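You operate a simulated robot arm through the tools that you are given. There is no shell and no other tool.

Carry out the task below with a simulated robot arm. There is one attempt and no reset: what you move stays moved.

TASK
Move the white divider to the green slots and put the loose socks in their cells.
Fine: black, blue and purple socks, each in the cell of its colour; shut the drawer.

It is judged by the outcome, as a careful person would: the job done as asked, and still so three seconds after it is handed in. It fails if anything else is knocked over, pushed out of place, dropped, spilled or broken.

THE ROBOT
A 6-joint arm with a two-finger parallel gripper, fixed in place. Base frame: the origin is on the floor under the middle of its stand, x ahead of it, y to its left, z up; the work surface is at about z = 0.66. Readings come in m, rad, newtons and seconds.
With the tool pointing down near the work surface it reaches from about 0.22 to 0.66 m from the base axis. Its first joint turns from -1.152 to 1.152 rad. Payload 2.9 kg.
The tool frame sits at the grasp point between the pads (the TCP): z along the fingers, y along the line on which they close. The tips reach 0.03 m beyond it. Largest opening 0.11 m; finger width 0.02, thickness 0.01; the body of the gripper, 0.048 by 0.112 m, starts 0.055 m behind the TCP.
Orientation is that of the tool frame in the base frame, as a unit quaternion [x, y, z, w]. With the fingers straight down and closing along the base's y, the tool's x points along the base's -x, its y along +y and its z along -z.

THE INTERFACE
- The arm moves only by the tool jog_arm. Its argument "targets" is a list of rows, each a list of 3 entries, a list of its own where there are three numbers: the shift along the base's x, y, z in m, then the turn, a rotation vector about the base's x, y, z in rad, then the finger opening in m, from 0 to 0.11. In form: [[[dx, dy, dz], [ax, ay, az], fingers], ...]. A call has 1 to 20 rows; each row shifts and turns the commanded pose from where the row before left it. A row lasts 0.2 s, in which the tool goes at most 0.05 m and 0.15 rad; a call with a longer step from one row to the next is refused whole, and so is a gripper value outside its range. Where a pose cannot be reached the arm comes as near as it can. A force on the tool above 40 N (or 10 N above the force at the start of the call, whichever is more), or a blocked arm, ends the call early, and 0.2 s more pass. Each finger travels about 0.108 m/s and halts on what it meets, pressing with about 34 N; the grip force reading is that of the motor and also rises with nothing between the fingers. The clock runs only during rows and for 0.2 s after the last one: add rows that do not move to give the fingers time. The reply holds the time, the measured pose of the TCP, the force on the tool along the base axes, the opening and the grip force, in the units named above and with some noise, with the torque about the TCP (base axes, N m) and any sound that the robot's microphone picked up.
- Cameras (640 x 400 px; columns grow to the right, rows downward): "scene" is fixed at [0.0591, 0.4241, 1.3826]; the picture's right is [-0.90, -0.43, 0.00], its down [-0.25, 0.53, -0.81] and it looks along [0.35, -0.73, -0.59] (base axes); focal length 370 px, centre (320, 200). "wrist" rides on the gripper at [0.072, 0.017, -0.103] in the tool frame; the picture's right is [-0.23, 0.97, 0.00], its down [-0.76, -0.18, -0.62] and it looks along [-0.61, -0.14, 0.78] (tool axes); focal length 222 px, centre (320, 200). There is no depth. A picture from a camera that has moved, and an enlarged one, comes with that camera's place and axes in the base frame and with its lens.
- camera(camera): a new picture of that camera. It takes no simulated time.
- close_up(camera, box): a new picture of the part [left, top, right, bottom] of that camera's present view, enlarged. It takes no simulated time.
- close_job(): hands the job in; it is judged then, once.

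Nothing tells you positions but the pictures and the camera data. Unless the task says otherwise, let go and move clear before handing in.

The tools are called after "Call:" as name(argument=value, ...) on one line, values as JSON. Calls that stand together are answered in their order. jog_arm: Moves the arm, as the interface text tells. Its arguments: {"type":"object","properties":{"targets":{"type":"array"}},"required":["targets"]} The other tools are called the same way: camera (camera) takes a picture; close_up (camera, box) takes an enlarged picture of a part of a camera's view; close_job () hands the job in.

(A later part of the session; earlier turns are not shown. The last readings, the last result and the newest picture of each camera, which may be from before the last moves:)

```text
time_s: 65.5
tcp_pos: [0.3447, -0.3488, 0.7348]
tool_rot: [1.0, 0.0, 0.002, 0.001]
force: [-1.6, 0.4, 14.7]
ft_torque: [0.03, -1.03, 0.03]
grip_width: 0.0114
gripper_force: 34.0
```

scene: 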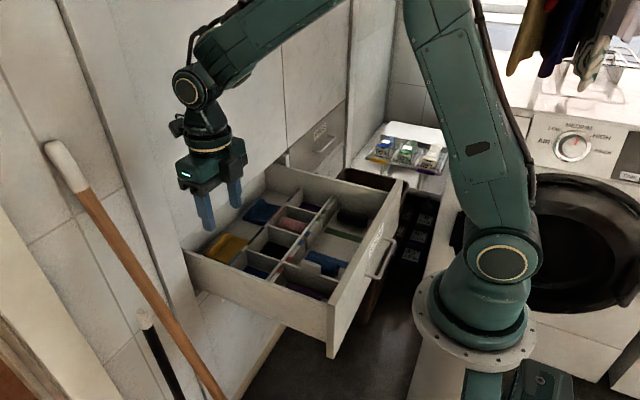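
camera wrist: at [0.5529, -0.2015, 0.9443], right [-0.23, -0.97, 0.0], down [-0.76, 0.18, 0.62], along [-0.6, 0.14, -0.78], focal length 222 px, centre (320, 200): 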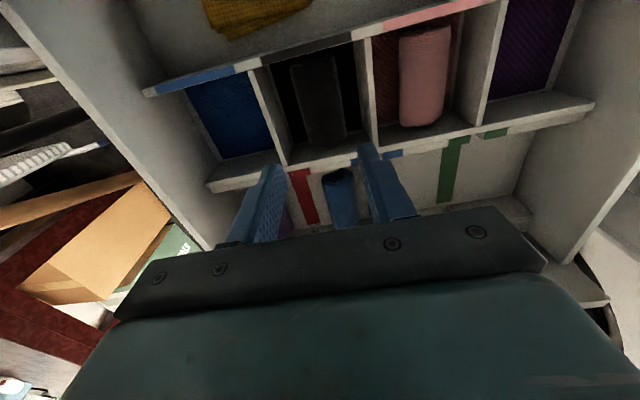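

The divider is resting on the floor inside the green slots. I'll release and rise.

Call:
jog_arm(targets=[[[0, 0, 0.0005], [0, 0, 0], 0.014], [[0, 0, 0], [0, 0, 0], 0.025], [[0, 0, 0], [0, 0, 0], 0.035], [[0, 0, 0], [0, 0, 0], 0.035], [[0, 0, 0.02], [0, 0, 0], 0.035], [[0, 0, 0.03], [0, 0, 0], 0.035], [[0, 0, 0.03], [0, 0, 0], 0.035], [[0, 0, 0.03], [0, 0, 0], 0.035], [[0, 0, 0], [0, 0, 0], 0.05]])

Call:
camera(camera="wrist")

Call:
close_up(camera="wrist", box=[230, 0, 430, 180])

Call:
close_up(camera="scene", box=[250, 160, 410, 290])

```text
time_s: 67.5
tcp_pos: [0.344, -0.3489, 0.8444]
tool_rot: [1.0, 0.0, 0.0, 0.0]
force: [-0.6, -0.3, -0.1]
ft_torque: [-0.03, 0.0, -0.03]
grip_width: 0.0501
gripper_force: 0.1
```

```text
taken
camera wrist: at [0.4169, -0.3665, 0.9472], right [-0.23, -0.97, 0.0], down [-0.76, 0.18, 0.62], along [-0.61, 0.14, -0.78], focal length 222 px, centre (320, 200)
```

wrist: 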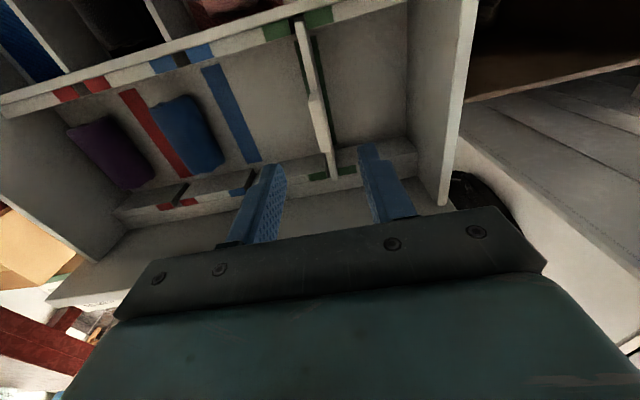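

```text
2.22 times, centred on (330, 90) of wrist
camera zoom: at [0.4169, -0.3665, 0.9472], right [-0.23, -0.97, 0.0], down [-0.76, 0.18, 0.62], along [-0.61, 0.14, -0.78], focal length 494 px, centre (298, 444)
```

zoom: 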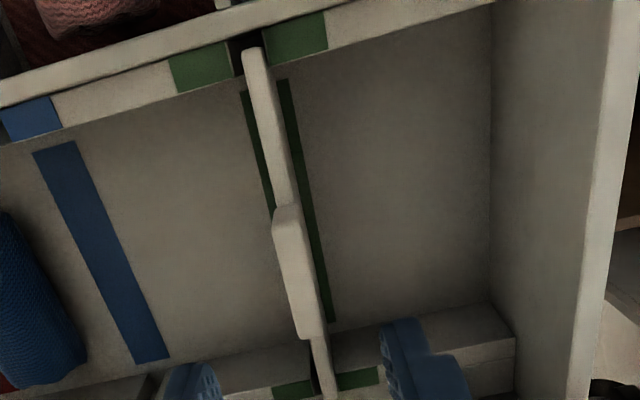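

```text
3.08 times, centred on (330, 225) of scene
camera zoom: at [0.0591, 0.4241, 1.3826], right [-0.9, -0.43, 0.0], down [-0.25, 0.53, -0.81], along [0.35, -0.73, -0.59], focal length 1138 px, centre (289, 123)
```

zoom: 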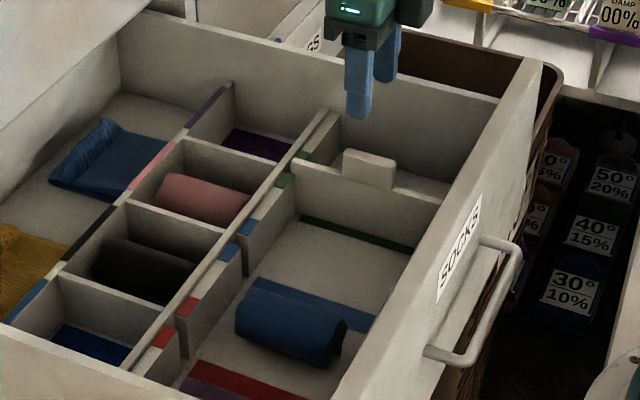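

The divider now stands squarely in the green slots. Next is the blue sock near (0.35, -0.187); I'll move above it with the fingers wide and look.

Call:
jog_arm(targets=[[[0, 0.03, 0.005], [0, 0, 0], 0.06], [[0, 0.035, 0], [0, 0, 0], 0.07], [[0, 0.035, 0], [0, 0, 0], 0.08], [[0, 0.035, 0], [0, 0, 0], 0.085], [[0, 0.027, 0], [0, 0, 0], 0.085], [[0, 0, 0], [0, 0, 0], 0.085]])

Call:
camera(camera="wrist")

Call:
close_up(camera="wrist", box=[180, 0, 440, 200])

```text
time_s: 68.9
tcp_pos: [0.3409, -0.1869, 0.8504]
tool_rot: [1.0, 0.001, 0.001, 0.0]
force: [0.5, 0.2, -0.5]
ft_torque: [0.04, -0.03, -0.01]
grip_width: 0.0848
gripper_force: 0.0
```

```text
taken
camera wrist: at [0.4138, -0.204, 0.9518], right [-0.23, -0.97, 0.0], down [-0.76, 0.18, 0.62], along [-0.61, 0.14, -0.78], focal length 222 px, centre (320, 200)
```

wrist: 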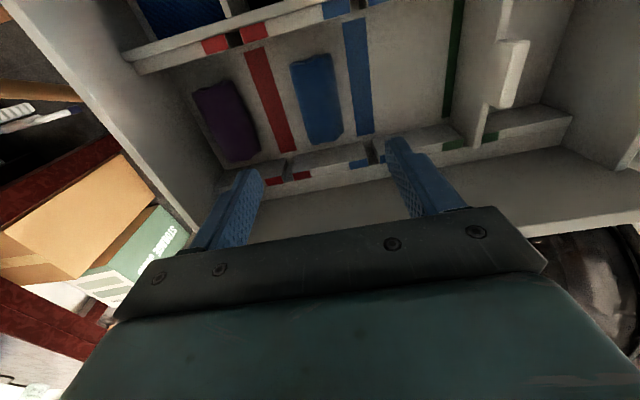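

```text
2.00 times, centred on (310, 100) of wrist
camera zoom: at [0.4138, -0.204, 0.9518], right [-0.23, -0.97, 0.0], down [-0.76, 0.18, 0.62], along [-0.61, 0.14, -0.78], focal length 444 px, centre (340, 400)
```

zoom: 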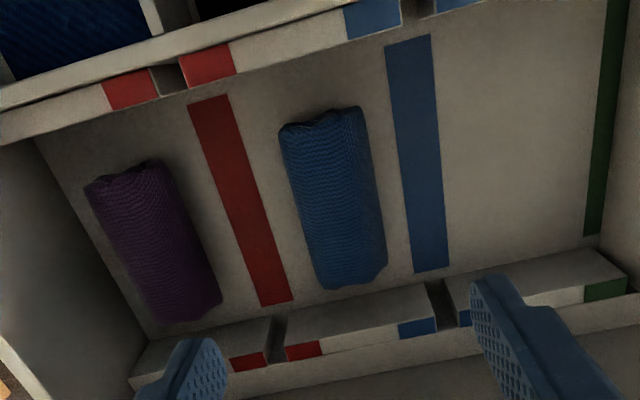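

The blue sock lies along x, centred near (0.344, -0.187). I'll descend over it to z≈0.693 and close slowly.

Call:
jog_arm(targets=[[[0.002, -0.0005, -0.02], [0, 0, 0], 0.085], [[0, 0, -0.03], [0, 0, 0], 0.085], [[0, 0, -0.03], [0, 0, 0], 0.085], [[0, 0, -0.03], [0, 0, 0], 0.085], [[0, 0, -0.02], [0, 0, 0], 0.085], [[0, 0, -0.015], [0, 0, 0], 0.085], [[0, 0, -0.0125], [0, 0, 0], 0.085], [[0, 0, 0], [0, 0, 0], 0.08], [[0, 0, 0], [0, 0, 0], 0.075]])

Call:
camera(camera="wrist")

```text
time_s: 70.9
tcp_pos: [0.3454, -0.1873, 0.6929]
tool_rot: [1.0, 0.0, -0.001, 0.0]
force: [0.2, 0.4, 0.4]
ft_torque: [-0.02, 0.01, 0.04]
grip_width: 0.0748
gripper_force: 0.0
```

```text
taken
camera wrist: at [0.4186, -0.2048, 0.7952], right [-0.23, -0.97, 0.0], down [-0.76, 0.18, 0.62], along [-0.61, 0.14, -0.78], focal length 222 px, centre (320, 200)
```

wrist: 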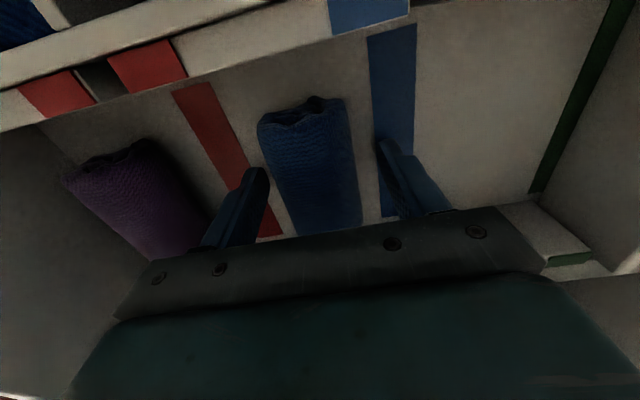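

Call:
jog_arm(targets=[[[0, 0, 0], [0, 0, 0], 0.07], [[0, 0, 0], [0, 0, 0], 0.065], [[0, 0, 0], [0, 0, 0], 0.06], [[0, 0, 0], [0, 0, 0], 0.056], [[0, 0, 0], [0, 0, 0], 0.052], [[0, 0, 0], [0, 0, 0], 0.046], [[0, 0, 0], [0, 0, 0], 0.04], [[0, 0, 0], [0, 0, 0], 0.03], [[0, 0, 0], [0, 0, 0], 0.02]])

Call:
camera(camera="wrist")

```text
time_s: 72.9
tcp_pos: [0.3464, -0.1868, 0.6935]
tool_rot: [1.0, 0.001, 0.0, 0.0]
force: [-0.1, -0.2, 1.3]
ft_torque: [-0.03, 0.01, 0.0]
grip_width: 0.0563
gripper_force: 34.0
```

```text
taken
camera wrist: at [0.4186, -0.2048, 0.7953], right [-0.23, -0.97, 0.0], down [-0.76, 0.18, 0.62], along [-0.61, 0.14, -0.78], focal length 222 px, centre (320, 200)
```

wrist: 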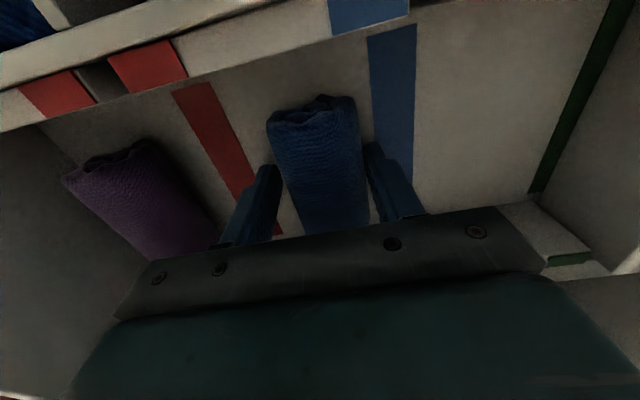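

The blue sock is gripped (5.6 cm, 34 N). I'll lift it and carry it over the blue cell (target ≈ (0.484, -0.082), keeping the gripper body off the side wall).

Call:
jog_arm(targets=[[[0, 0, 0.01], [0, 0, 0], 0.02], [[0, 0, 0.02], [0, 0, 0], 0.02], [[0, 0, 0.025], [0, 0, 0], 0.02], [[0, 0, 0.025], [0, 0, 0], 0.02], [[0, 0, 0.025], [0, 0, 0], 0.02], [[0, 0, 0.025], [0, 0, 0], 0.02], [[0.0195, 0.015, 0], [0, 0, 0], 0.02], [[0.0195, 0.015, 0], [0, 0, 0], 0.02], [[0.0195, 0.015, 0], [0, 0, 0], 0.02], [[0.0195, 0.015, 0], [0, 0, 0], 0.02], [[0.0195, 0.015, 0], [0, 0, 0], 0.02], [[0.0195, 0.015, 0], [0, 0, 0], 0.02], [[0.0205, 0.015, 0], [0, 0, 0], 0.02], [[0, 0, 0], [0, 0, 0], 0.02]])

Call:
camera(camera="wrist")

Call:
close_up(camera="wrist", box=[190, 10, 430, 170])

Call:
close_up(camera="scene", box=[170, 150, 350, 300])

```text
time_s: 75.9
tcp_pos: [0.4838, -0.0801, 0.8229]
tool_rot: [1.0, 0.0, -0.001, 0.001]
force: [0.2, -0.1, -0.7]
ft_torque: [-0.01, -0.02, 0.0]
grip_width: 0.0562
gripper_force: 34.2
```

```text
taken
camera wrist: at [0.5574, -0.0978, 0.9255], right [-0.23, -0.97, 0.0], down [-0.76, 0.18, 0.62], along [-0.61, 0.14, -0.78], focal length 222 px, centre (320, 200)
```

wrist: 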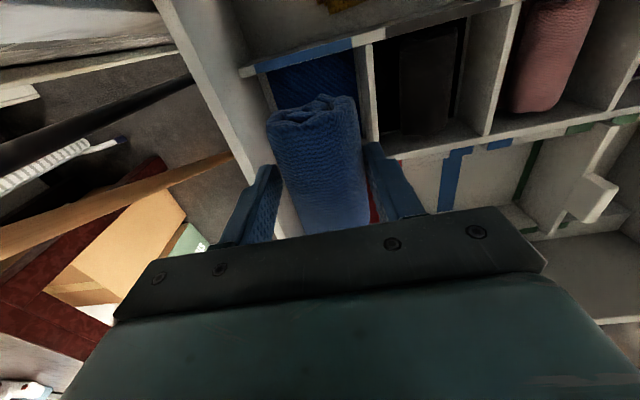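

```text
2.50 times, centred on (310, 90) of wrist
camera zoom: at [0.5574, -0.0978, 0.9255], right [-0.23, -0.97, 0.0], down [-0.76, 0.18, 0.62], along [-0.61, 0.14, -0.78], focal length 555 px, centre (345, 475)
```

zoom: 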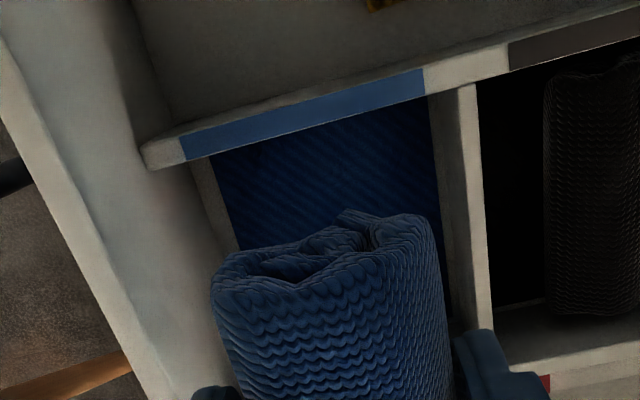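

```text
2.67 times, centred on (260, 225) of scene
camera zoom: at [0.0591, 0.4241, 1.3826], right [-0.9, -0.43, 0.0], down [-0.25, 0.53, -0.81], along [0.35, -0.73, -0.59], focal length 986 px, centre (480, 133)
```

zoom: 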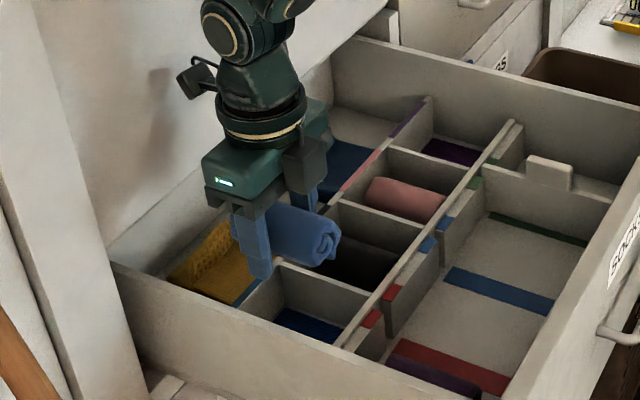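

The blue cell's interior is y -0.129…-0.022; I'll shift to y≈-0.0845 so the body clears the side wall and lower to a checkpoint.

Call:
jog_arm(targets=[[[0, -0.0044, 0], [0, 0, 0], 0.02], [[0, 0, -0.02], [0, 0, 0], 0.02], [[0, 0, -0.025], [0, 0, 0], 0.02], [[0, 0, -0.025], [0, 0, 0], 0.02], [[0, 0, -0.02], [0, 0, 0], 0.02], [[0, 0, 0], [0, 0, 0], 0.02]])

Call:
camera(camera="wrist")

Call:
close_up(camera="scene", box=[170, 170, 350, 320])

```text
time_s: 77.3
tcp_pos: [0.4837, -0.0862, 0.7315]
tool_rot: [1.0, 0.0, 0.001, 0.0]
force: [0.0, 0.2, -0.1]
ft_torque: [0.02, 0.0, 0.0]
grip_width: 0.0561
gripper_force: 34.0
```

```text
taken
camera wrist: at [0.5571, -0.104, 0.8346], right [-0.23, -0.97, 0.0], down [-0.76, 0.18, 0.62], along [-0.61, 0.14, -0.78], focal length 222 px, centre (320, 200)
```

wrist: 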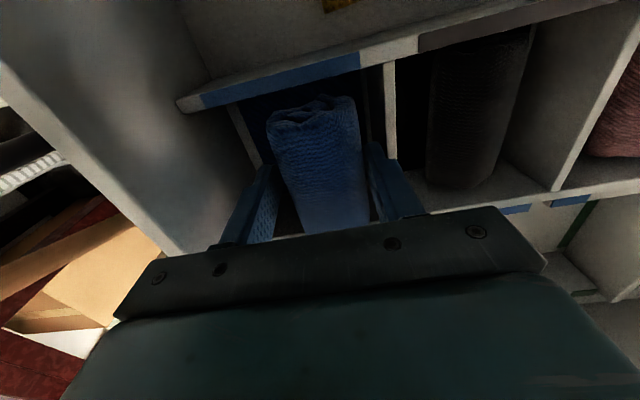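

```text
2.67 times, centred on (260, 245) of scene
camera zoom: at [0.0591, 0.4241, 1.3826], right [-0.9, -0.43, 0.0], down [-0.25, 0.53, -0.81], along [0.35, -0.73, -0.59], focal length 986 px, centre (480, 80)
```

zoom: 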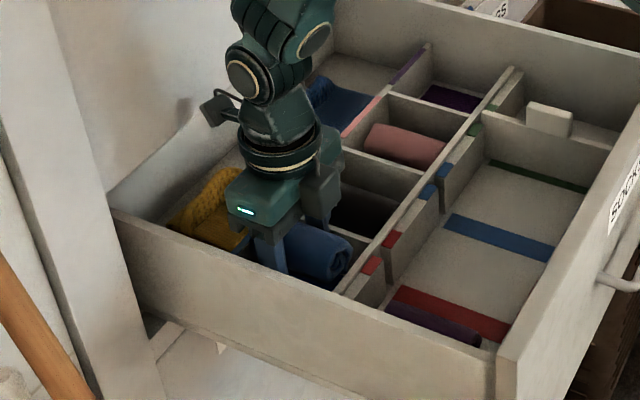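

Good clearance on both sides. I'll lower the remaining distance to the mat.

Call:
jog_arm(targets=[[[0, 0.001, -0.008], [0, 0, 0], 0.02], [[0, 0, -0.01], [0, 0, 0], 0.02], [[0, 0, -0.01], [0, 0, 0], 0.02], [[0, 0, -0.006], [0, 0, 0], 0.02], [[0, 0, -0.004], [0, 0, 0], 0.02], [[0, 0, -0.002], [0, 0, 0], 0.02], [[0, 0, 0], [0, 0, 0], 0.02]])

```text
time_s: 78.0
tcp_pos: [0.4921, -0.0864, 0.7158]
tool_rot: [1.0, 0.001, 0.009, 0.002]
force: [1.3, 0.9, 5.3]
ft_torque: [-0.27, 0.08, 0.03]
grip_width: 0.0562
gripper_force: 34.3
stopped in row 3: the force on the tool passed its limit at 55 N (the readings are from after the stop); the commanded pose is now the measured one
```

The descent stopped on contact (55 N) at z≈0.716 and the tool was nudged +8 mm in x. I'll look closely before doing anything else.

Call:
camera(camera="wrist")

Call:
close_up(camera="scene", box=[190, 190, 310, 290])

Call:
close_up(camera="wrist", box=[150, 40, 450, 240])

Call:
camera(camera="scene")

```text
taken
camera wrist: at [0.5628, -0.1032, 0.8199], right [-0.23, -0.97, 0.0], down [-0.77, 0.18, 0.61], along [-0.59, 0.14, -0.79], focal length 222 px, centre (320, 200)
```

wrist: 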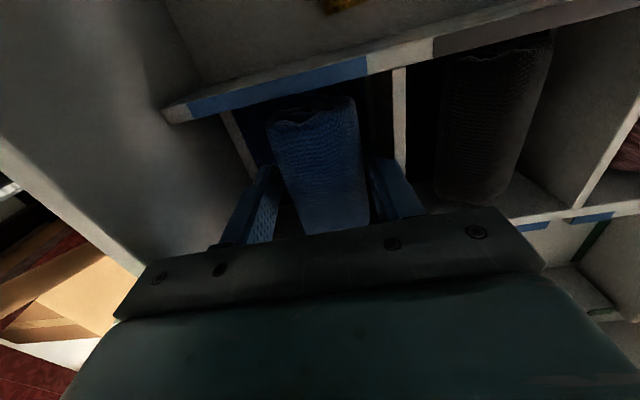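

```text
4.00 times, centred on (250, 240) of scene
camera zoom: at [0.059, 0.4241, 1.3826], right [-0.9, -0.43, 0.0], down [-0.25, 0.53, -0.81], along [0.35, -0.73, -0.59], focal length 1479 px, centre (600, 40)
```

zoom: 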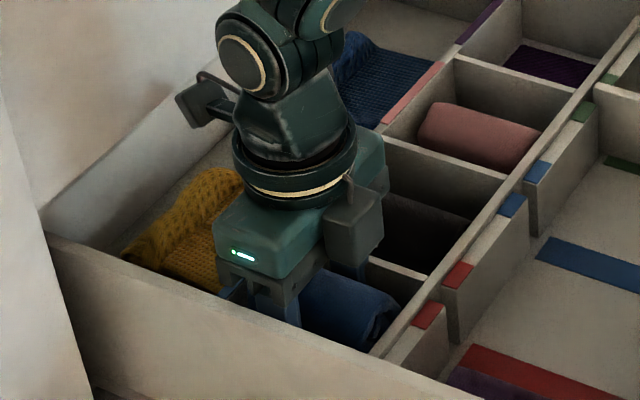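

```text
2.00 times, centred on (300, 140) of wrist
camera zoom: at [0.5628, -0.1032, 0.8199], right [-0.23, -0.97, 0.0], down [-0.77, 0.18, 0.61], along [-0.59, 0.14, -0.79], focal length 444 px, centre (360, 320)
```

zoom: 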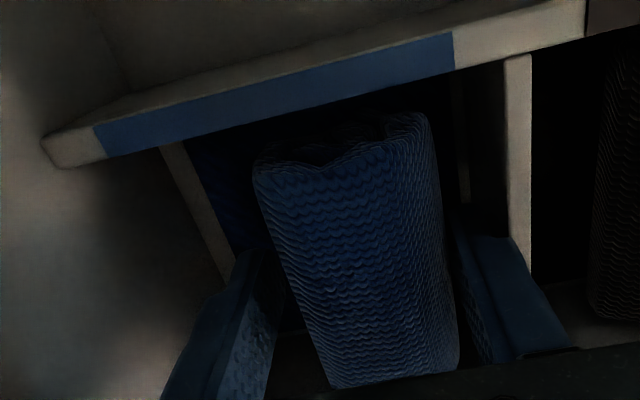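

```text
taken
```

scene: 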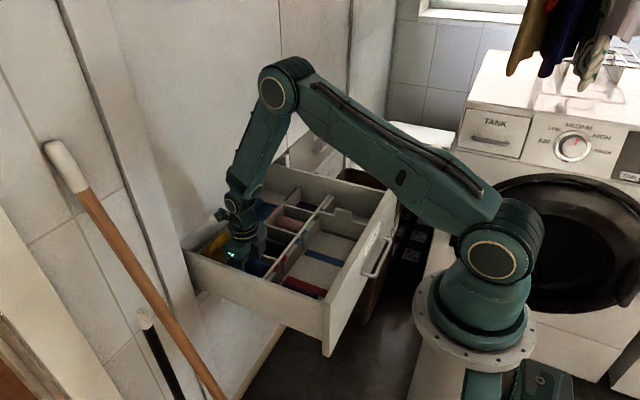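

The contact was most likely the thicker base of the −y finger on top of the blue/black cell wall (I was ~3 mm too far to −y), not the sock. I'll rise straight up, level the tool and re-check the sock.

Call:
jog_arm(targets=[[[0, 0.001, 0.01], [0, 0, 0], 0.02], [[0, 0, 0.02], [0, 0, 0], 0.02], [[0, 0, 0.02], [0, 0.008, 0], 0.02], [[-0.004, 0, 0.02], [0, 0.008, 0], 0.02], [[-0.0035, 0.003, 0.02], [0, 0.002, -0.002], 0.02], [[0, 0, 0.01], [0, 0, 0], 0.02], [[0, 0, 0], [0, 0, 0], 0.02]])

Call:
camera(camera="wrist")

Call:
close_up(camera="wrist", box=[190, 10, 430, 170])

Call:
close_up(camera="scene", box=[170, 150, 350, 300])

```text
time_s: 79.6
tcp_pos: [0.4824, -0.0813, 0.8144]
tool_rot: [1.0, 0.0, -0.001, 0.002]
force: [0.8, -0.6, 0.2]
ft_torque: [-0.01, 0.04, 0.01]
grip_width: 0.0564
gripper_force: 34.2
```

```text
taken
camera wrist: at [0.5555, -0.0989, 0.9172], right [-0.23, -0.97, 0.0], down [-0.76, 0.18, 0.63], along [-0.61, 0.14, -0.78], focal length 222 px, centre (320, 200)
```

wrist: 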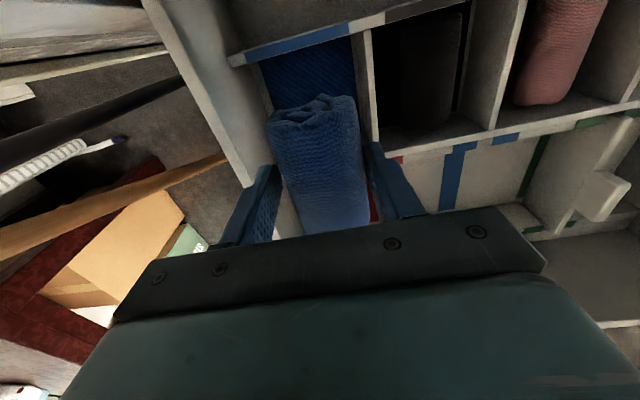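

```text
2.50 times, centred on (310, 90) of wrist
camera zoom: at [0.5555, -0.0989, 0.9172], right [-0.23, -0.97, 0.0], down [-0.76, 0.18, 0.63], along [-0.61, 0.14, -0.78], focal length 555 px, centre (345, 475)
```

zoom: 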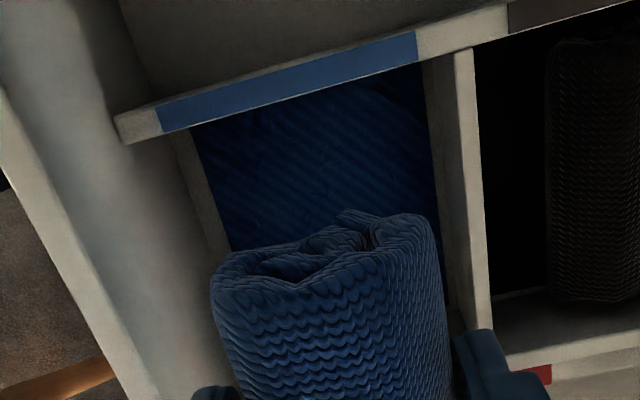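

```text
2.67 times, centred on (260, 225) of scene
camera zoom: at [0.0591, 0.4241, 1.3826], right [-0.9, -0.43, 0.0], down [-0.25, 0.53, -0.81], along [0.35, -0.73, -0.59], focal length 986 px, centre (480, 133)
```

zoom: 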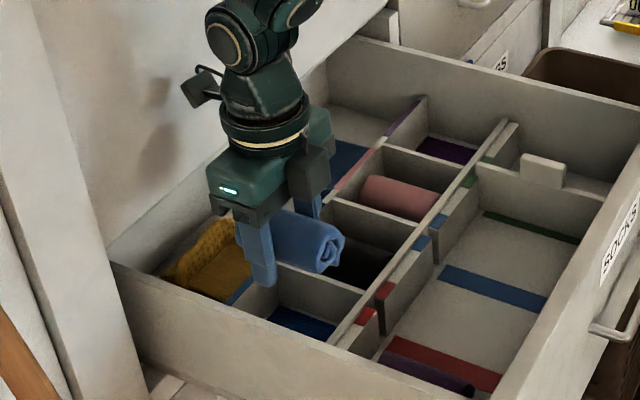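

The sock is still held the same way, but I notice the drawer itself slid about 7 mm inward (+x) in that contact. I'll use the updated cell centre (x≈0.49) and y≈-0.0815, and lower in smaller steps.

Call:
jog_arm(targets=[[[0.0095, 0, 0], [0.002, 0, 0], 0.02], [[0, 0, -0.02], [0, 0, 0], 0.02], [[0, 0, -0.025], [0, 0, 0], 0.02], [[0, 0, -0.025], [0, 0, 0], 0.02], [[0, 0, -0.014], [0, 0, 0], 0.02], [[0, 0, 0], [0, 0, 0], 0.02]])

Call:
camera(camera="wrist")

Call:
close_up(camera="wrist", box=[330, 60, 450, 240])

Call:
close_up(camera="scene", box=[170, 170, 350, 320])

```text
time_s: 81.0
tcp_pos: [0.4927, -0.0834, 0.7292]
tool_rot: [1.0, 0.0, -0.001, -0.001]
force: [-0.1, 0.5, 0.7]
ft_torque: [-0.01, 0.02, 0.0]
grip_width: 0.0564
gripper_force: 34.4
```

```text
taken
camera wrist: at [0.5658, -0.1007, 0.8322], right [-0.23, -0.97, 0.0], down [-0.76, 0.18, 0.63], along [-0.61, 0.14, -0.78], focal length 222 px, centre (320, 200)
```

wrist: 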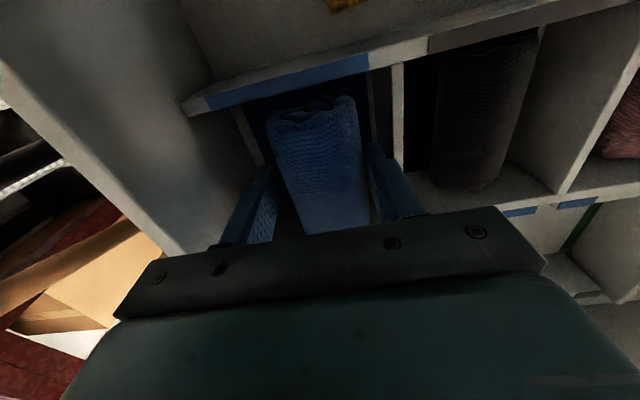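

```text
2.22 times, centred on (390, 150) of wrist
camera zoom: at [0.5658, -0.1007, 0.8322], right [-0.23, -0.97, 0.0], down [-0.76, 0.18, 0.63], along [-0.61, 0.14, -0.78], focal length 494 px, centre (164, 311)
```

zoom: 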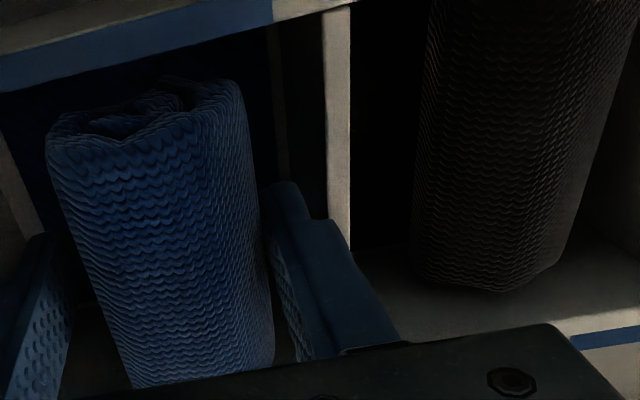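

```text
2.67 times, centred on (260, 245) of scene
camera zoom: at [0.0591, 0.4241, 1.3826], right [-0.9, -0.43, 0.0], down [-0.25, 0.53, -0.81], along [0.35, -0.73, -0.59], focal length 986 px, centre (480, 80)
```

zoom: 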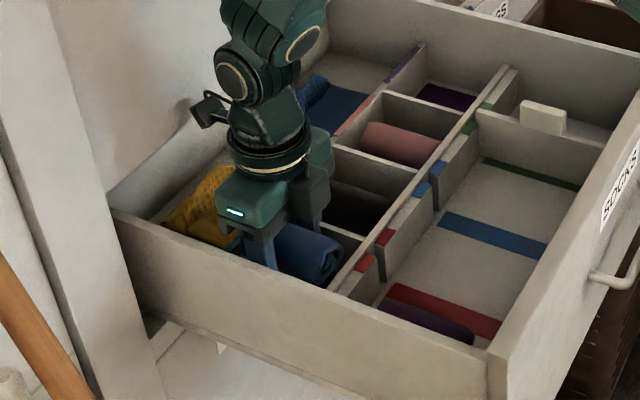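

The finger base clears the cell wall by ~2 mm; I'll shift +1.8 mm to balance the gap with the side wall, then lower in 5 mm steps.

Call:
jog_arm(targets=[[[0, 0.0018, 0], [0, 0, 0], 0.02], [[0, 0, -0.005], [0, 0, 0], 0.02], [[0, 0, -0.005], [0, 0, 0], 0.02], [[0, 0, -0.005], [0, 0, 0], 0.02], [[0, 0, 0], [0, 0, 0], 0.02]])

```text
time_s: 82.2
tcp_pos: [0.4914, -0.0798, 0.716]
tool_rot: [1.0, 0.0, -0.003, 0.0]
force: [-0.1, -0.3, -1.1]
ft_torque: [-0.01, 0.0, 0.0]
grip_width: 0.0561
gripper_force: 34.2
```

Call:
jog_arm(targets=[[[0, -0.001, -0.003], [0, 0, 0], 0.02], [[0, 0, -0.004], [0, 0, 0], 0.02], [[0, 0, -0.004], [0, 0, 0], 0.02], [[0, 0, 0], [0, 0, 0], 0.02]])

Call:
camera(camera="wrist")

Call:
close_up(camera="scene", box=[190, 190, 310, 290])

```text
time_s: 83.2
tcp_pos: [0.4935, -0.0801, 0.704]
tool_rot: [1.0, 0.0, -0.002, -0.001]
force: [-0.7, -0.3, -0.1]
ft_torque: [0.01, 0.0, -0.01]
grip_width: 0.0563
gripper_force: 34.0
```

```text
taken
camera wrist: at [0.566, -0.0981, 0.8067], right [-0.23, -0.97, 0.0], down [-0.76, 0.18, 0.63], along [-0.61, 0.14, -0.78], focal length 222 px, centre (320, 200)
```

wrist: 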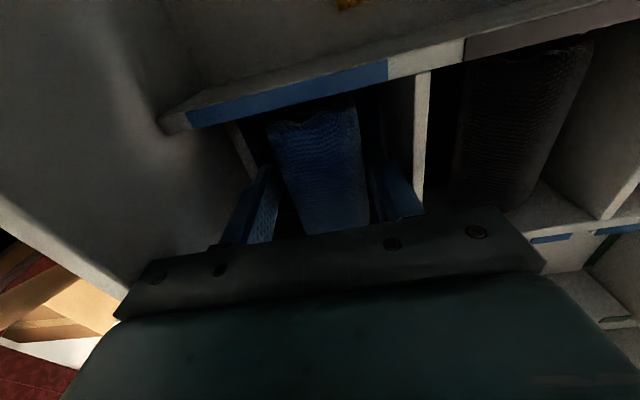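

```text
4.00 times, centred on (250, 240) of scene
camera zoom: at [0.0591, 0.4241, 1.3826], right [-0.9, -0.43, 0.0], down [-0.25, 0.53, -0.81], along [0.35, -0.73, -0.59], focal length 1479 px, centre (600, 40)
```

zoom: 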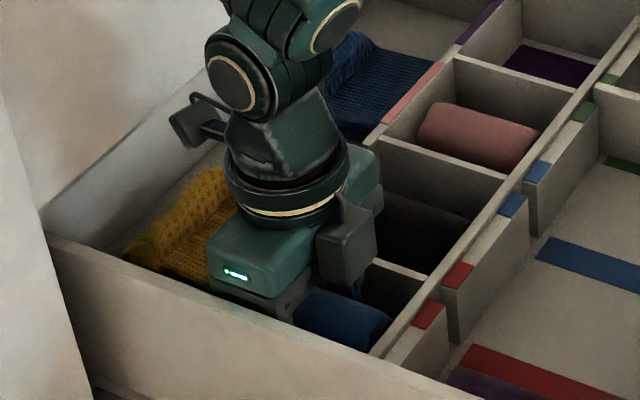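

No contact and the body is passing inside the side wall. I'll go down the last centimetre.

Call:
jog_arm(targets=[[[0, -0.0005, -0.004], [0, 0, 0], 0.02], [[0, 0, -0.004], [0, 0, 0], 0.02], [[0, 0, -0.003], [0, 0, 0], 0.02], [[0, 0, 0], [0, 0, 0], 0.02]])

```text
time_s: 84.2
tcp_pos: [0.493, -0.0822, 0.6942]
tool_rot: [1.0, 0.0, -0.001, 0.0]
force: [-0.1, 0.4, -0.4]
ft_torque: [0.01, -0.02, 0.01]
grip_width: 0.0561
gripper_force: 34.2
```

Call:
jog_arm(targets=[[[0, 0, -0.002], [0, 0, 0], 0.02], [[0, 0, -0.001], [0, 0, 0], 0.02], [[0, 0, 0], [0, 0, 0], 0.056], [[0, 0, 0], [0, 0, 0], 0.058], [[0, 0, 0], [0, 0, 0], 0.06], [[0, 0, 0], [0, 0, 0], 0.061], [[0, 0, 0], [0, 0, 0], 0.061]])

Call:
camera(camera="wrist")

```text
time_s: 85.8
tcp_pos: [0.4927, -0.0817, 0.6898]
tool_rot: [1.0, 0.0, -0.002, 0.0]
force: [-0.1, -0.7, 0.7]
ft_torque: [0.01, 0.0, 0.02]
grip_width: 0.0611
gripper_force: 0.0
```

```text
taken
camera wrist: at [0.5657, -0.0994, 0.7929], right [-0.23, -0.97, 0.0], down [-0.76, 0.18, 0.63], along [-0.61, 0.14, -0.78], focal length 222 px, centre (320, 200)
```

wrist: 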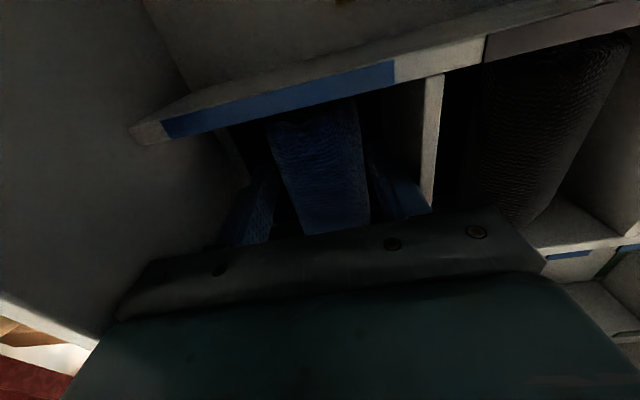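

The blue sock is released in the blue cell. I'll rise straight up and verify.

Call:
jog_arm(targets=[[[0, 0, 0.01], [0, 0, 0], 0.061], [[0, 0, 0.015], [0, 0, 0], 0.061], [[0, 0, 0.02], [0, 0, 0], 0.061], [[0, 0, 0.03], [0, 0, 0], 0.061], [[0, 0, 0.03], [0, 0, 0], 0.061], [[0, 0, 0.03], [0, 0, 0], 0.061], [[0, 0, 0.02], [0, 0, 0], 0.061], [[0, 0, 0], [0, 0, 0], 0.061]])

Call:
camera(camera="wrist")

Call:
close_up(camera="scene", box=[170, 150, 410, 330])

```text
time_s: 87.6
tcp_pos: [0.4931, -0.0822, 0.8449]
tool_rot: [1.0, -0.001, -0.002, 0.0]
force: [0.4, 0.4, 0.2]
ft_torque: [0.03, -0.02, -0.01]
grip_width: 0.0608
gripper_force: 0.0
```

```text
taken
camera wrist: at [0.5661, -0.0988, 0.9478], right [-0.23, -0.97, 0.0], down [-0.76, 0.18, 0.63], along [-0.61, 0.14, -0.78], focal length 222 px, centre (320, 200)
```

wrist: 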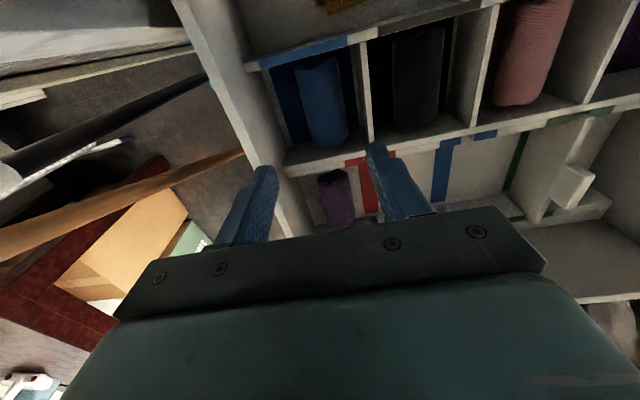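

```text
2.22 times, centred on (290, 240) of scene
camera zoom: at [0.0591, 0.4241, 1.3826], right [-0.9, -0.43, 0.0], down [-0.25, 0.53, -0.81], along [0.35, -0.73, -0.59], focal length 822 px, centre (387, 111)
```

zoom: 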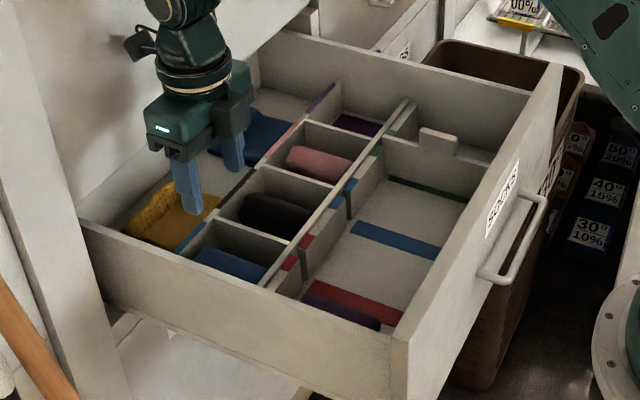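

Both black and blue socks are in their cells. Next the purple sock near the +y side wall; I'll move above it and look.

Call:
jog_arm(targets=[[[-0.028, 0, 0], [0, 0, 0], 0.065], [[-0.03, 0, 0], [0, 0, 0], 0.07], [[-0.03, 0, 0], [0, 0, 0], 0.075], [[-0.03, 0, 0], [0, 0, 0], 0.08], [[-0.024, 0, 0], [0, 0.003, 0], 0.08], [[0, 0, 0], [0, 0, 0], 0.08]])

Call:
camera(camera="wrist")

Call:
close_up(camera="wrist", box=[200, 20, 440, 220])

```text
time_s: 89.0
tcp_pos: [0.349, -0.0822, 0.8465]
tool_rot: [1.0, 0.0, -0.004, 0.0]
force: [0.1, -0.1, 0.9]
ft_torque: [0.0, -0.02, 0.01]
grip_width: 0.0795
gripper_force: 0.1
```

```text
taken
camera wrist: at [0.4225, -0.0994, 0.9486], right [-0.23, -0.97, 0.0], down [-0.76, 0.18, 0.63], along [-0.61, 0.14, -0.78], focal length 222 px, centre (320, 200)
```

wrist: 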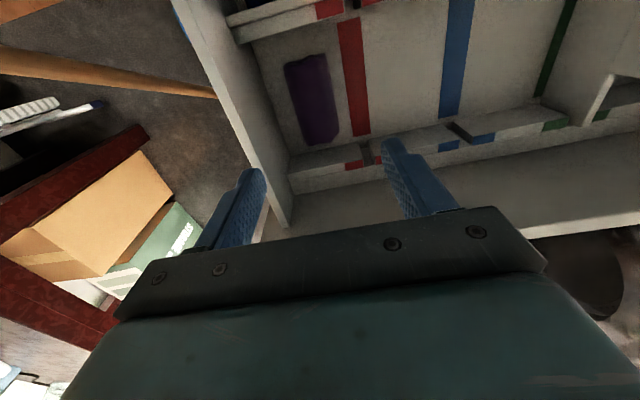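

```text
2.00 times, centred on (320, 120) of wrist
camera zoom: at [0.4225, -0.0994, 0.9486], right [-0.23, -0.97, 0.0], down [-0.76, 0.18, 0.63], along [-0.61, 0.14, -0.78], focal length 444 px, centre (320, 360)
```

zoom: 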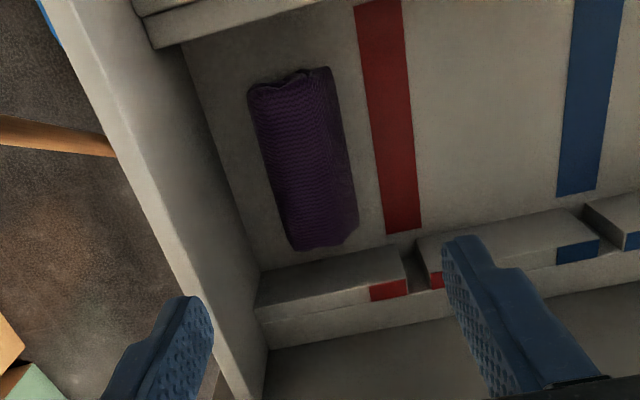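

The purple sock is centred near (0.351, -0.077), along x. I'll level the tool, aim for y=-0.082 with 8 cm opening, and descend partway to check.

Call:
jog_arm(targets=[[[0.002, 0, 0], [0, -0.007, 0], 0.08], [[0, 0, -0.025], [0, 0, 0], 0.08], [[0, 0, -0.03], [0, 0, 0], 0.08], [[0, 0, -0.03], [0, 0, 0], 0.08], [[0, 0, -0.03], [0, 0, 0], 0.08], [[0, 0, 0], [0, 0, 0], 0.08]])

Call:
camera(camera="wrist")

Call:
close_up(camera="scene", box=[240, 210, 390, 335])

```text
time_s: 90.4
tcp_pos: [0.352, -0.081, 0.7299]
tool_rot: [1.0, 0.0, 0.001, 0.0]
force: [0.8, 0.3, -0.4]
ft_torque: [0.02, 0.02, 0.04]
grip_width: 0.0799
gripper_force: 0.0
```

```text
taken
camera wrist: at [0.4253, -0.0987, 0.8339], right [-0.23, -0.97, 0.0], down [-0.76, 0.18, 0.62], along [-0.61, 0.14, -0.78], focal length 222 px, centre (320, 200)
```

wrist: 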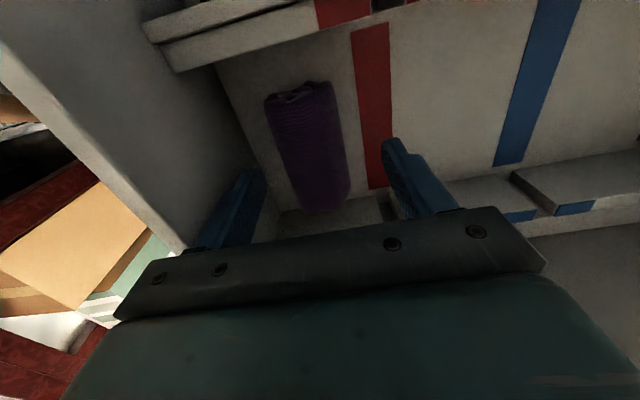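

```text
3.20 times, centred on (315, 272) of scene
camera zoom: at [0.0591, 0.4241, 1.3826], right [-0.9, -0.43, 0.0], down [-0.25, 0.53, -0.81], along [0.35, -0.73, -0.59], focal length 1183 px, centre (336, -32)
```

zoom: 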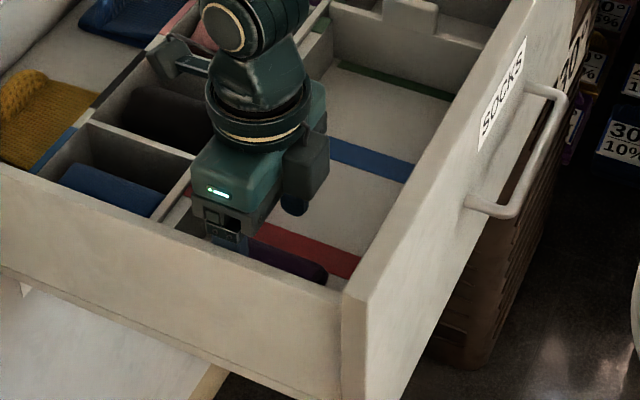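

Clear on both sides. I'll finish the descent in small steps.

Call:
jog_arm(targets=[[[0, -0.001, -0.006], [0, 0, 0], 0.08], [[0, 0, -0.008], [0, 0, 0], 0.08], [[0, 0, -0.008], [0, 0, 0], 0.08], [[0, 0, -0.008], [0, 0, 0], 0.08], [[0, 0, -0.0065], [0, 0, 0], 0.08], [[0, 0, 0], [0, 0, 0], 0.08]])

```text
time_s: 91.8
tcp_pos: [0.352, -0.082, 0.6933]
tool_rot: [1.0, 0.0, 0.0, 0.001]
force: [0.0, -0.2, -0.9]
ft_torque: [0.02, -0.01, 0.02]
grip_width: 0.0801
gripper_force: 0.0
```

Call:
jog_arm(targets=[[[0, 0, 0], [0, 0, 0], 0.076], [[0, 0, 0], [0, 0, 0], 0.072], [[0, 0, 0], [0, 0, 0], 0.068], [[0, 0, 0], [0, 0, 0], 0.064], [[0, 0, 0], [0, 0, 0], 0.06], [[0, 0, 0], [0, 0, 0], 0.057], [[0, 0, 0], [0, 0, 0], 0.054], [[0, 0, 0], [0, 0, 0], 0.05], [[0, 0, 0], [0, 0, 0], 0.04], [[0, 0, 0], [0, 0, 0], 0.03], [[0, 0, 0], [0, 0, 0], 0.02]])

Call:
camera(camera="wrist")

```text
time_s: 94.2
tcp_pos: [0.352, -0.083, 0.6949]
tool_rot: [1.0, -0.001, 0.0, 0.0]
force: [0.2, -0.5, 0.8]
ft_torque: [-0.01, -0.01, 0.0]
grip_width: 0.0562
gripper_force: 33.9
```

```text
taken
camera wrist: at [0.4252, -0.0997, 0.7975], right [-0.23, -0.97, 0.0], down [-0.76, 0.18, 0.62], along [-0.61, 0.14, -0.78], focal length 222 px, centre (320, 200)
```

wrist: 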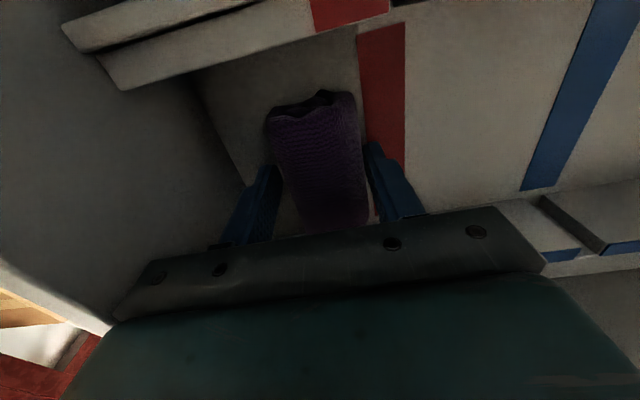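

The purple sock is gripped. I'll lift it and carry it over to the purple cell at the −y end.

Call:
jog_arm(targets=[[[0, 0, 0.01], [0, 0, 0], 0.02], [[0, 0, 0.02], [0, 0, 0], 0.02], [[0, 0, 0.025], [0, 0, 0], 0.02], [[0, 0, 0.025], [0, 0, 0], 0.02], [[0, 0, 0.03], [0, 0, 0], 0.02], [[0, 0, 0.03], [0, 0, 0], 0.02], [[0.0106, -0.0241, 0], [0, 0, 0], 0.02], [[0.0106, -0.0241, 0], [0, 0, 0], 0.02], [[0.0106, -0.0241, 0], [0, 0, 0], 0.02], [[0.0106, -0.0241, 0], [0, 0, 0], 0.02], [[0.0106, -0.0241, 0], [0, 0, 0], 0.02], [[0.0106, -0.0241, 0], [0, 0, 0], 0.02], [[0.0106, -0.0241, 0], [0, 0, 0], 0.02], [[0.0106, -0.0241, 0], [0, 0, 0], 0.02], [[0.0106, -0.0241, 0], [0, 0, 0], 0.02], [[0.0106, -0.0241, 0], [0, 0, 0], 0.02], [[0.0106, -0.0241, 0], [0, 0, 0], 0.02], [[0.0106, -0.0241, 0], [0, 0, 0], 0.02], [[0.0106, -0.0238, 0], [0, 0, 0], 0.02], [[0, 0, 0], [0, 0, 0], 0.02]])

Call:
camera(camera="wrist")

Call:
close_up(camera="wrist", box=[190, 10, 430, 170])

Call:
close_up(camera="scene", box=[200, 120, 400, 280])

```text
time_s: 98.4
tcp_pos: [0.4902, -0.3955, 0.8351]
tool_rot: [1.0, 0.001, 0.0, 0.0]
force: [-0.2, -1.0, -0.3]
ft_torque: [0.01, 0.0, 0.01]
grip_width: 0.0562
gripper_force: 33.7
```

```text
taken
camera wrist: at [0.5632, -0.4133, 0.9378], right [-0.23, -0.97, 0.0], down [-0.76, 0.18, 0.62], along [-0.61, 0.14, -0.78], focal length 222 px, centre (320, 200)
```

wrist: 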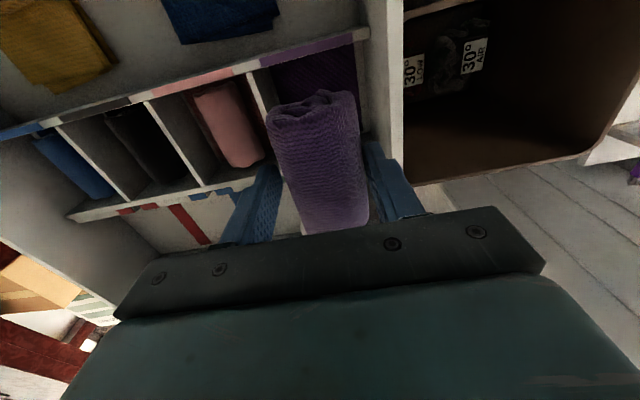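

```text
2.50 times, centred on (310, 90) of wrist
camera zoom: at [0.5632, -0.4133, 0.9378], right [-0.23, -0.97, 0.0], down [-0.76, 0.18, 0.62], along [-0.61, 0.14, -0.78], focal length 555 px, centre (345, 475)
```

zoom: 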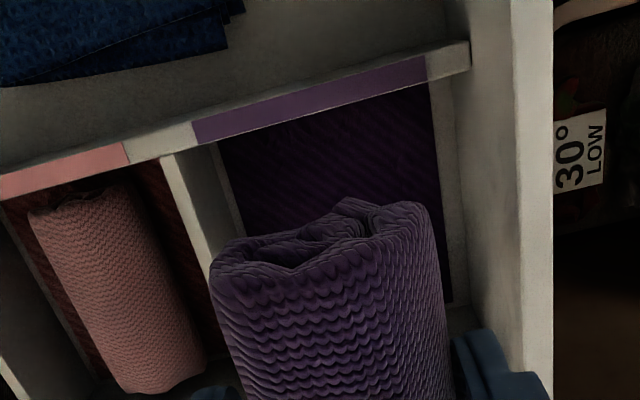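

```text
2.50 times, centred on (300, 200) of scene
camera zoom: at [0.0591, 0.4241, 1.3826], right [-0.9, -0.43, 0.0], down [-0.25, 0.53, -0.81], along [0.35, -0.73, -0.59], focal length 924 px, centre (370, 200)
```

zoom: 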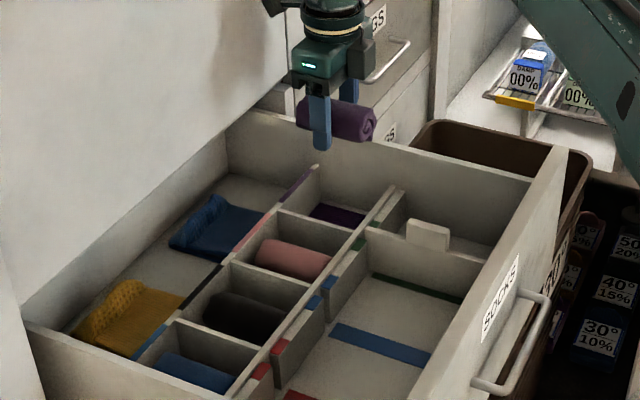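

The purple cell's interior is about y -0.453…-0.347. I'll centre at y≈-0.394 (balancing finger and body clearances) and lower to a checkpoint.

Call:
jog_arm(targets=[[[0.0005, 0.0015, 0], [0, 0, -0.001], 0.02], [[0, 0, -0.025], [0, 0, 0], 0.02], [[0, 0, -0.03], [0, 0, 0], 0.02], [[0, 0, -0.03], [0, 0, 0], 0.02], [[0, 0, -0.02], [0, 0, 0], 0.02], [[0, 0, 0], [0, 0, 0], 0.02]])

Call:
camera(camera="wrist")

Call:
close_up(camera="wrist", box=[180, 60, 480, 240])

```text
time_s: 99.8
tcp_pos: [0.4895, -0.3939, 0.7277]
tool_rot: [1.0, -0.001, 0.0, 0.0]
force: [-0.5, 1.1, -0.5]
ft_torque: [0.02, -0.01, -0.02]
grip_width: 0.0562
gripper_force: 34.2
```

```text
taken
camera wrist: at [0.5628, -0.4112, 0.8301], right [-0.23, -0.97, 0.0], down [-0.76, 0.18, 0.62], along [-0.61, 0.14, -0.78], focal length 222 px, centre (320, 200)
```

wrist: 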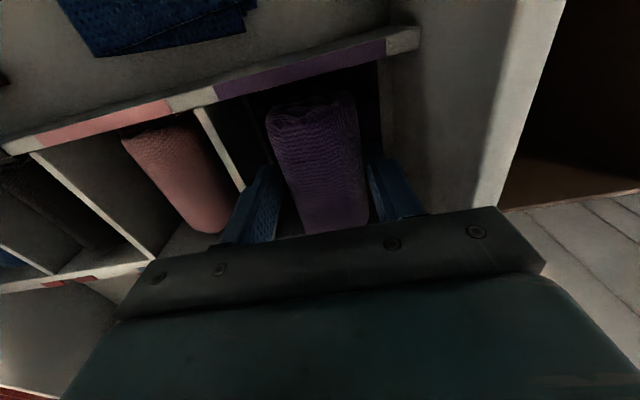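

```text
2.13 times, centred on (330, 150) of wrist
camera zoom: at [0.5628, -0.4112, 0.8301], right [-0.23, -0.97, 0.0], down [-0.76, 0.18, 0.62], along [-0.61, 0.14, -0.78], focal length 474 px, centre (299, 307)
```

zoom: 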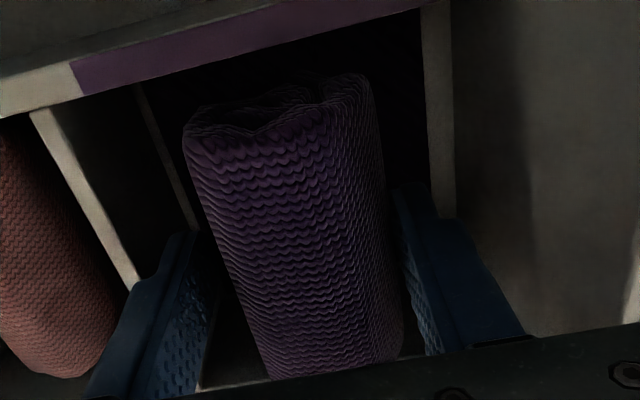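

Margins look fine on both sides. I'll lower in small steps.

Call:
jog_arm(targets=[[[0.001, 0, -0.005], [0, 0, 0], 0.02], [[0, 0, -0.006], [0, 0, 0], 0.02], [[0, 0, -0.006], [0, 0, 0], 0.02], [[0, 0, -0.006], [0, 0, 0], 0.02], [[0, 0, 0], [0, 0, 0], 0.02]])

```text
time_s: 101.0
tcp_pos: [0.4912, -0.3954, 0.7056]
tool_rot: [1.0, 0.0, 0.0, 0.0]
force: [-0.1, -0.4, -0.7]
ft_torque: [0.0, -0.01, -0.02]
grip_width: 0.0561
gripper_force: 34.2
```

Call:
jog_arm(targets=[[[0, 0.001, -0.005], [0, 0, 0], 0.02], [[0, 0, -0.005], [0, 0, 0], 0.02], [[0, 0, -0.003], [0, 0, 0], 0.02], [[0, 0, 0], [0, 0, 0], 0.02]])

Call:
camera(camera="wrist")

```text
time_s: 102.0
tcp_pos: [0.4934, -0.3927, 0.6952]
tool_rot: [1.0, -0.001, 0.001, 0.001]
force: [-2.9, 3.0, 11.2]
ft_torque: [0.09, 0.11, 0.05]
grip_width: 0.0557
gripper_force: 34.3
```

```text
taken
camera wrist: at [0.5651, -0.4114, 0.7976], right [-0.23, -0.97, 0.0], down [-0.76, 0.18, 0.62], along [-0.61, 0.14, -0.78], focal length 222 px, centre (320, 200)
```

wrist: 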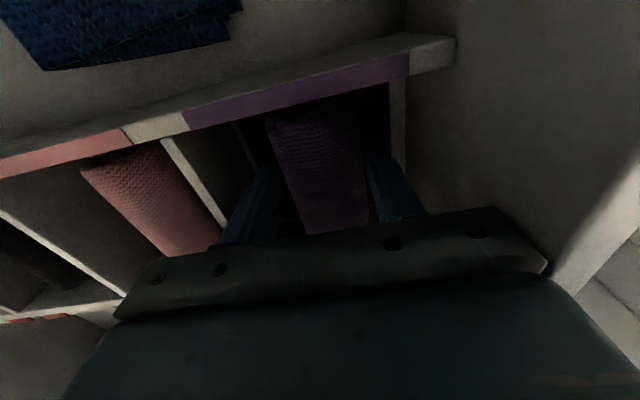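

The sock has touched down (11 N, nearly no torque). I'll open slightly and rise.

Call:
jog_arm(targets=[[[0, 0, 0], [0, 0, 0], 0.056], [[0, 0, 0], [0, 0, 0], 0.058], [[0, 0, 0], [0, 0, 0], 0.06], [[0, 0, 0], [0, 0, 0], 0.062], [[0, 0, 0], [0, 0, 0], 0.062], [[0, 0, 0.01], [0, 0, 0], 0.062], [[0, 0, 0.015], [0, 0, 0], 0.062], [[0, 0, 0.02], [0, 0, 0], 0.062], [[0, 0, 0.03], [0, 0, 0], 0.062], [[0, 0, 0.03], [0, 0, 0], 0.062], [[0, 0, 0.03], [0, 0, 0], 0.06], [[0, 0, 0.02], [0, 0, 0], 0.06], [[0, 0, 0], [0, 0, 0], 0.06]])

Call:
camera(camera="wrist")

Call:
close_up(camera="scene", box=[170, 150, 410, 330])

```text
time_s: 104.8
tcp_pos: [0.4919, -0.3948, 0.8486]
tool_rot: [1.0, -0.001, 0.0, -0.001]
force: [-0.1, -0.3, 0.5]
ft_torque: [0.03, 0.0, -0.03]
grip_width: 0.06
gripper_force: 0.0
```

```text
taken
camera wrist: at [0.5645, -0.4124, 0.9505], right [-0.23, -0.97, 0.0], down [-0.76, 0.18, 0.62], along [-0.61, 0.14, -0.78], focal length 222 px, centre (320, 200)
```

wrist: 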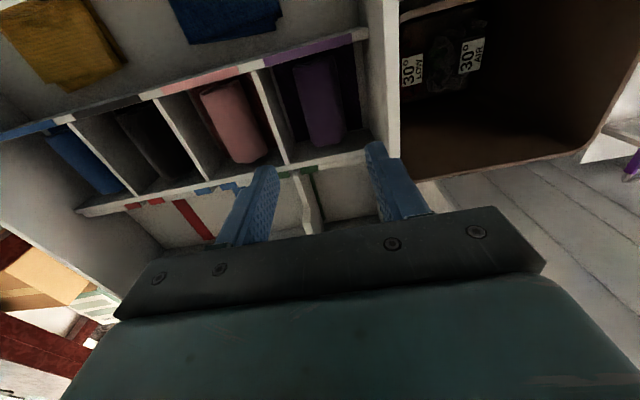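

```text
2.22 times, centred on (290, 240) of scene
camera zoom: at [0.0591, 0.4241, 1.3826], right [-0.9, -0.43, 0.0], down [-0.25, 0.53, -0.81], along [0.35, -0.73, -0.59], focal length 822 px, centre (387, 111)
```

zoom: 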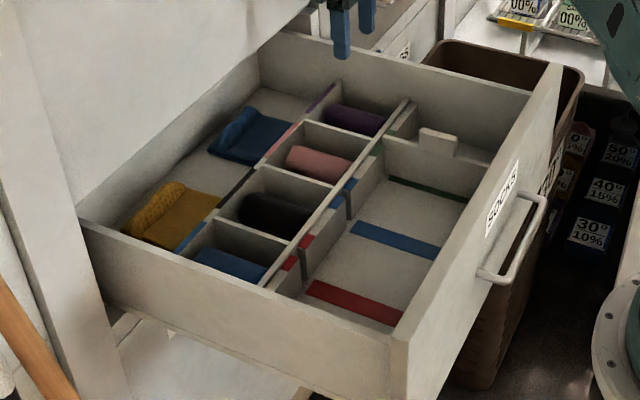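

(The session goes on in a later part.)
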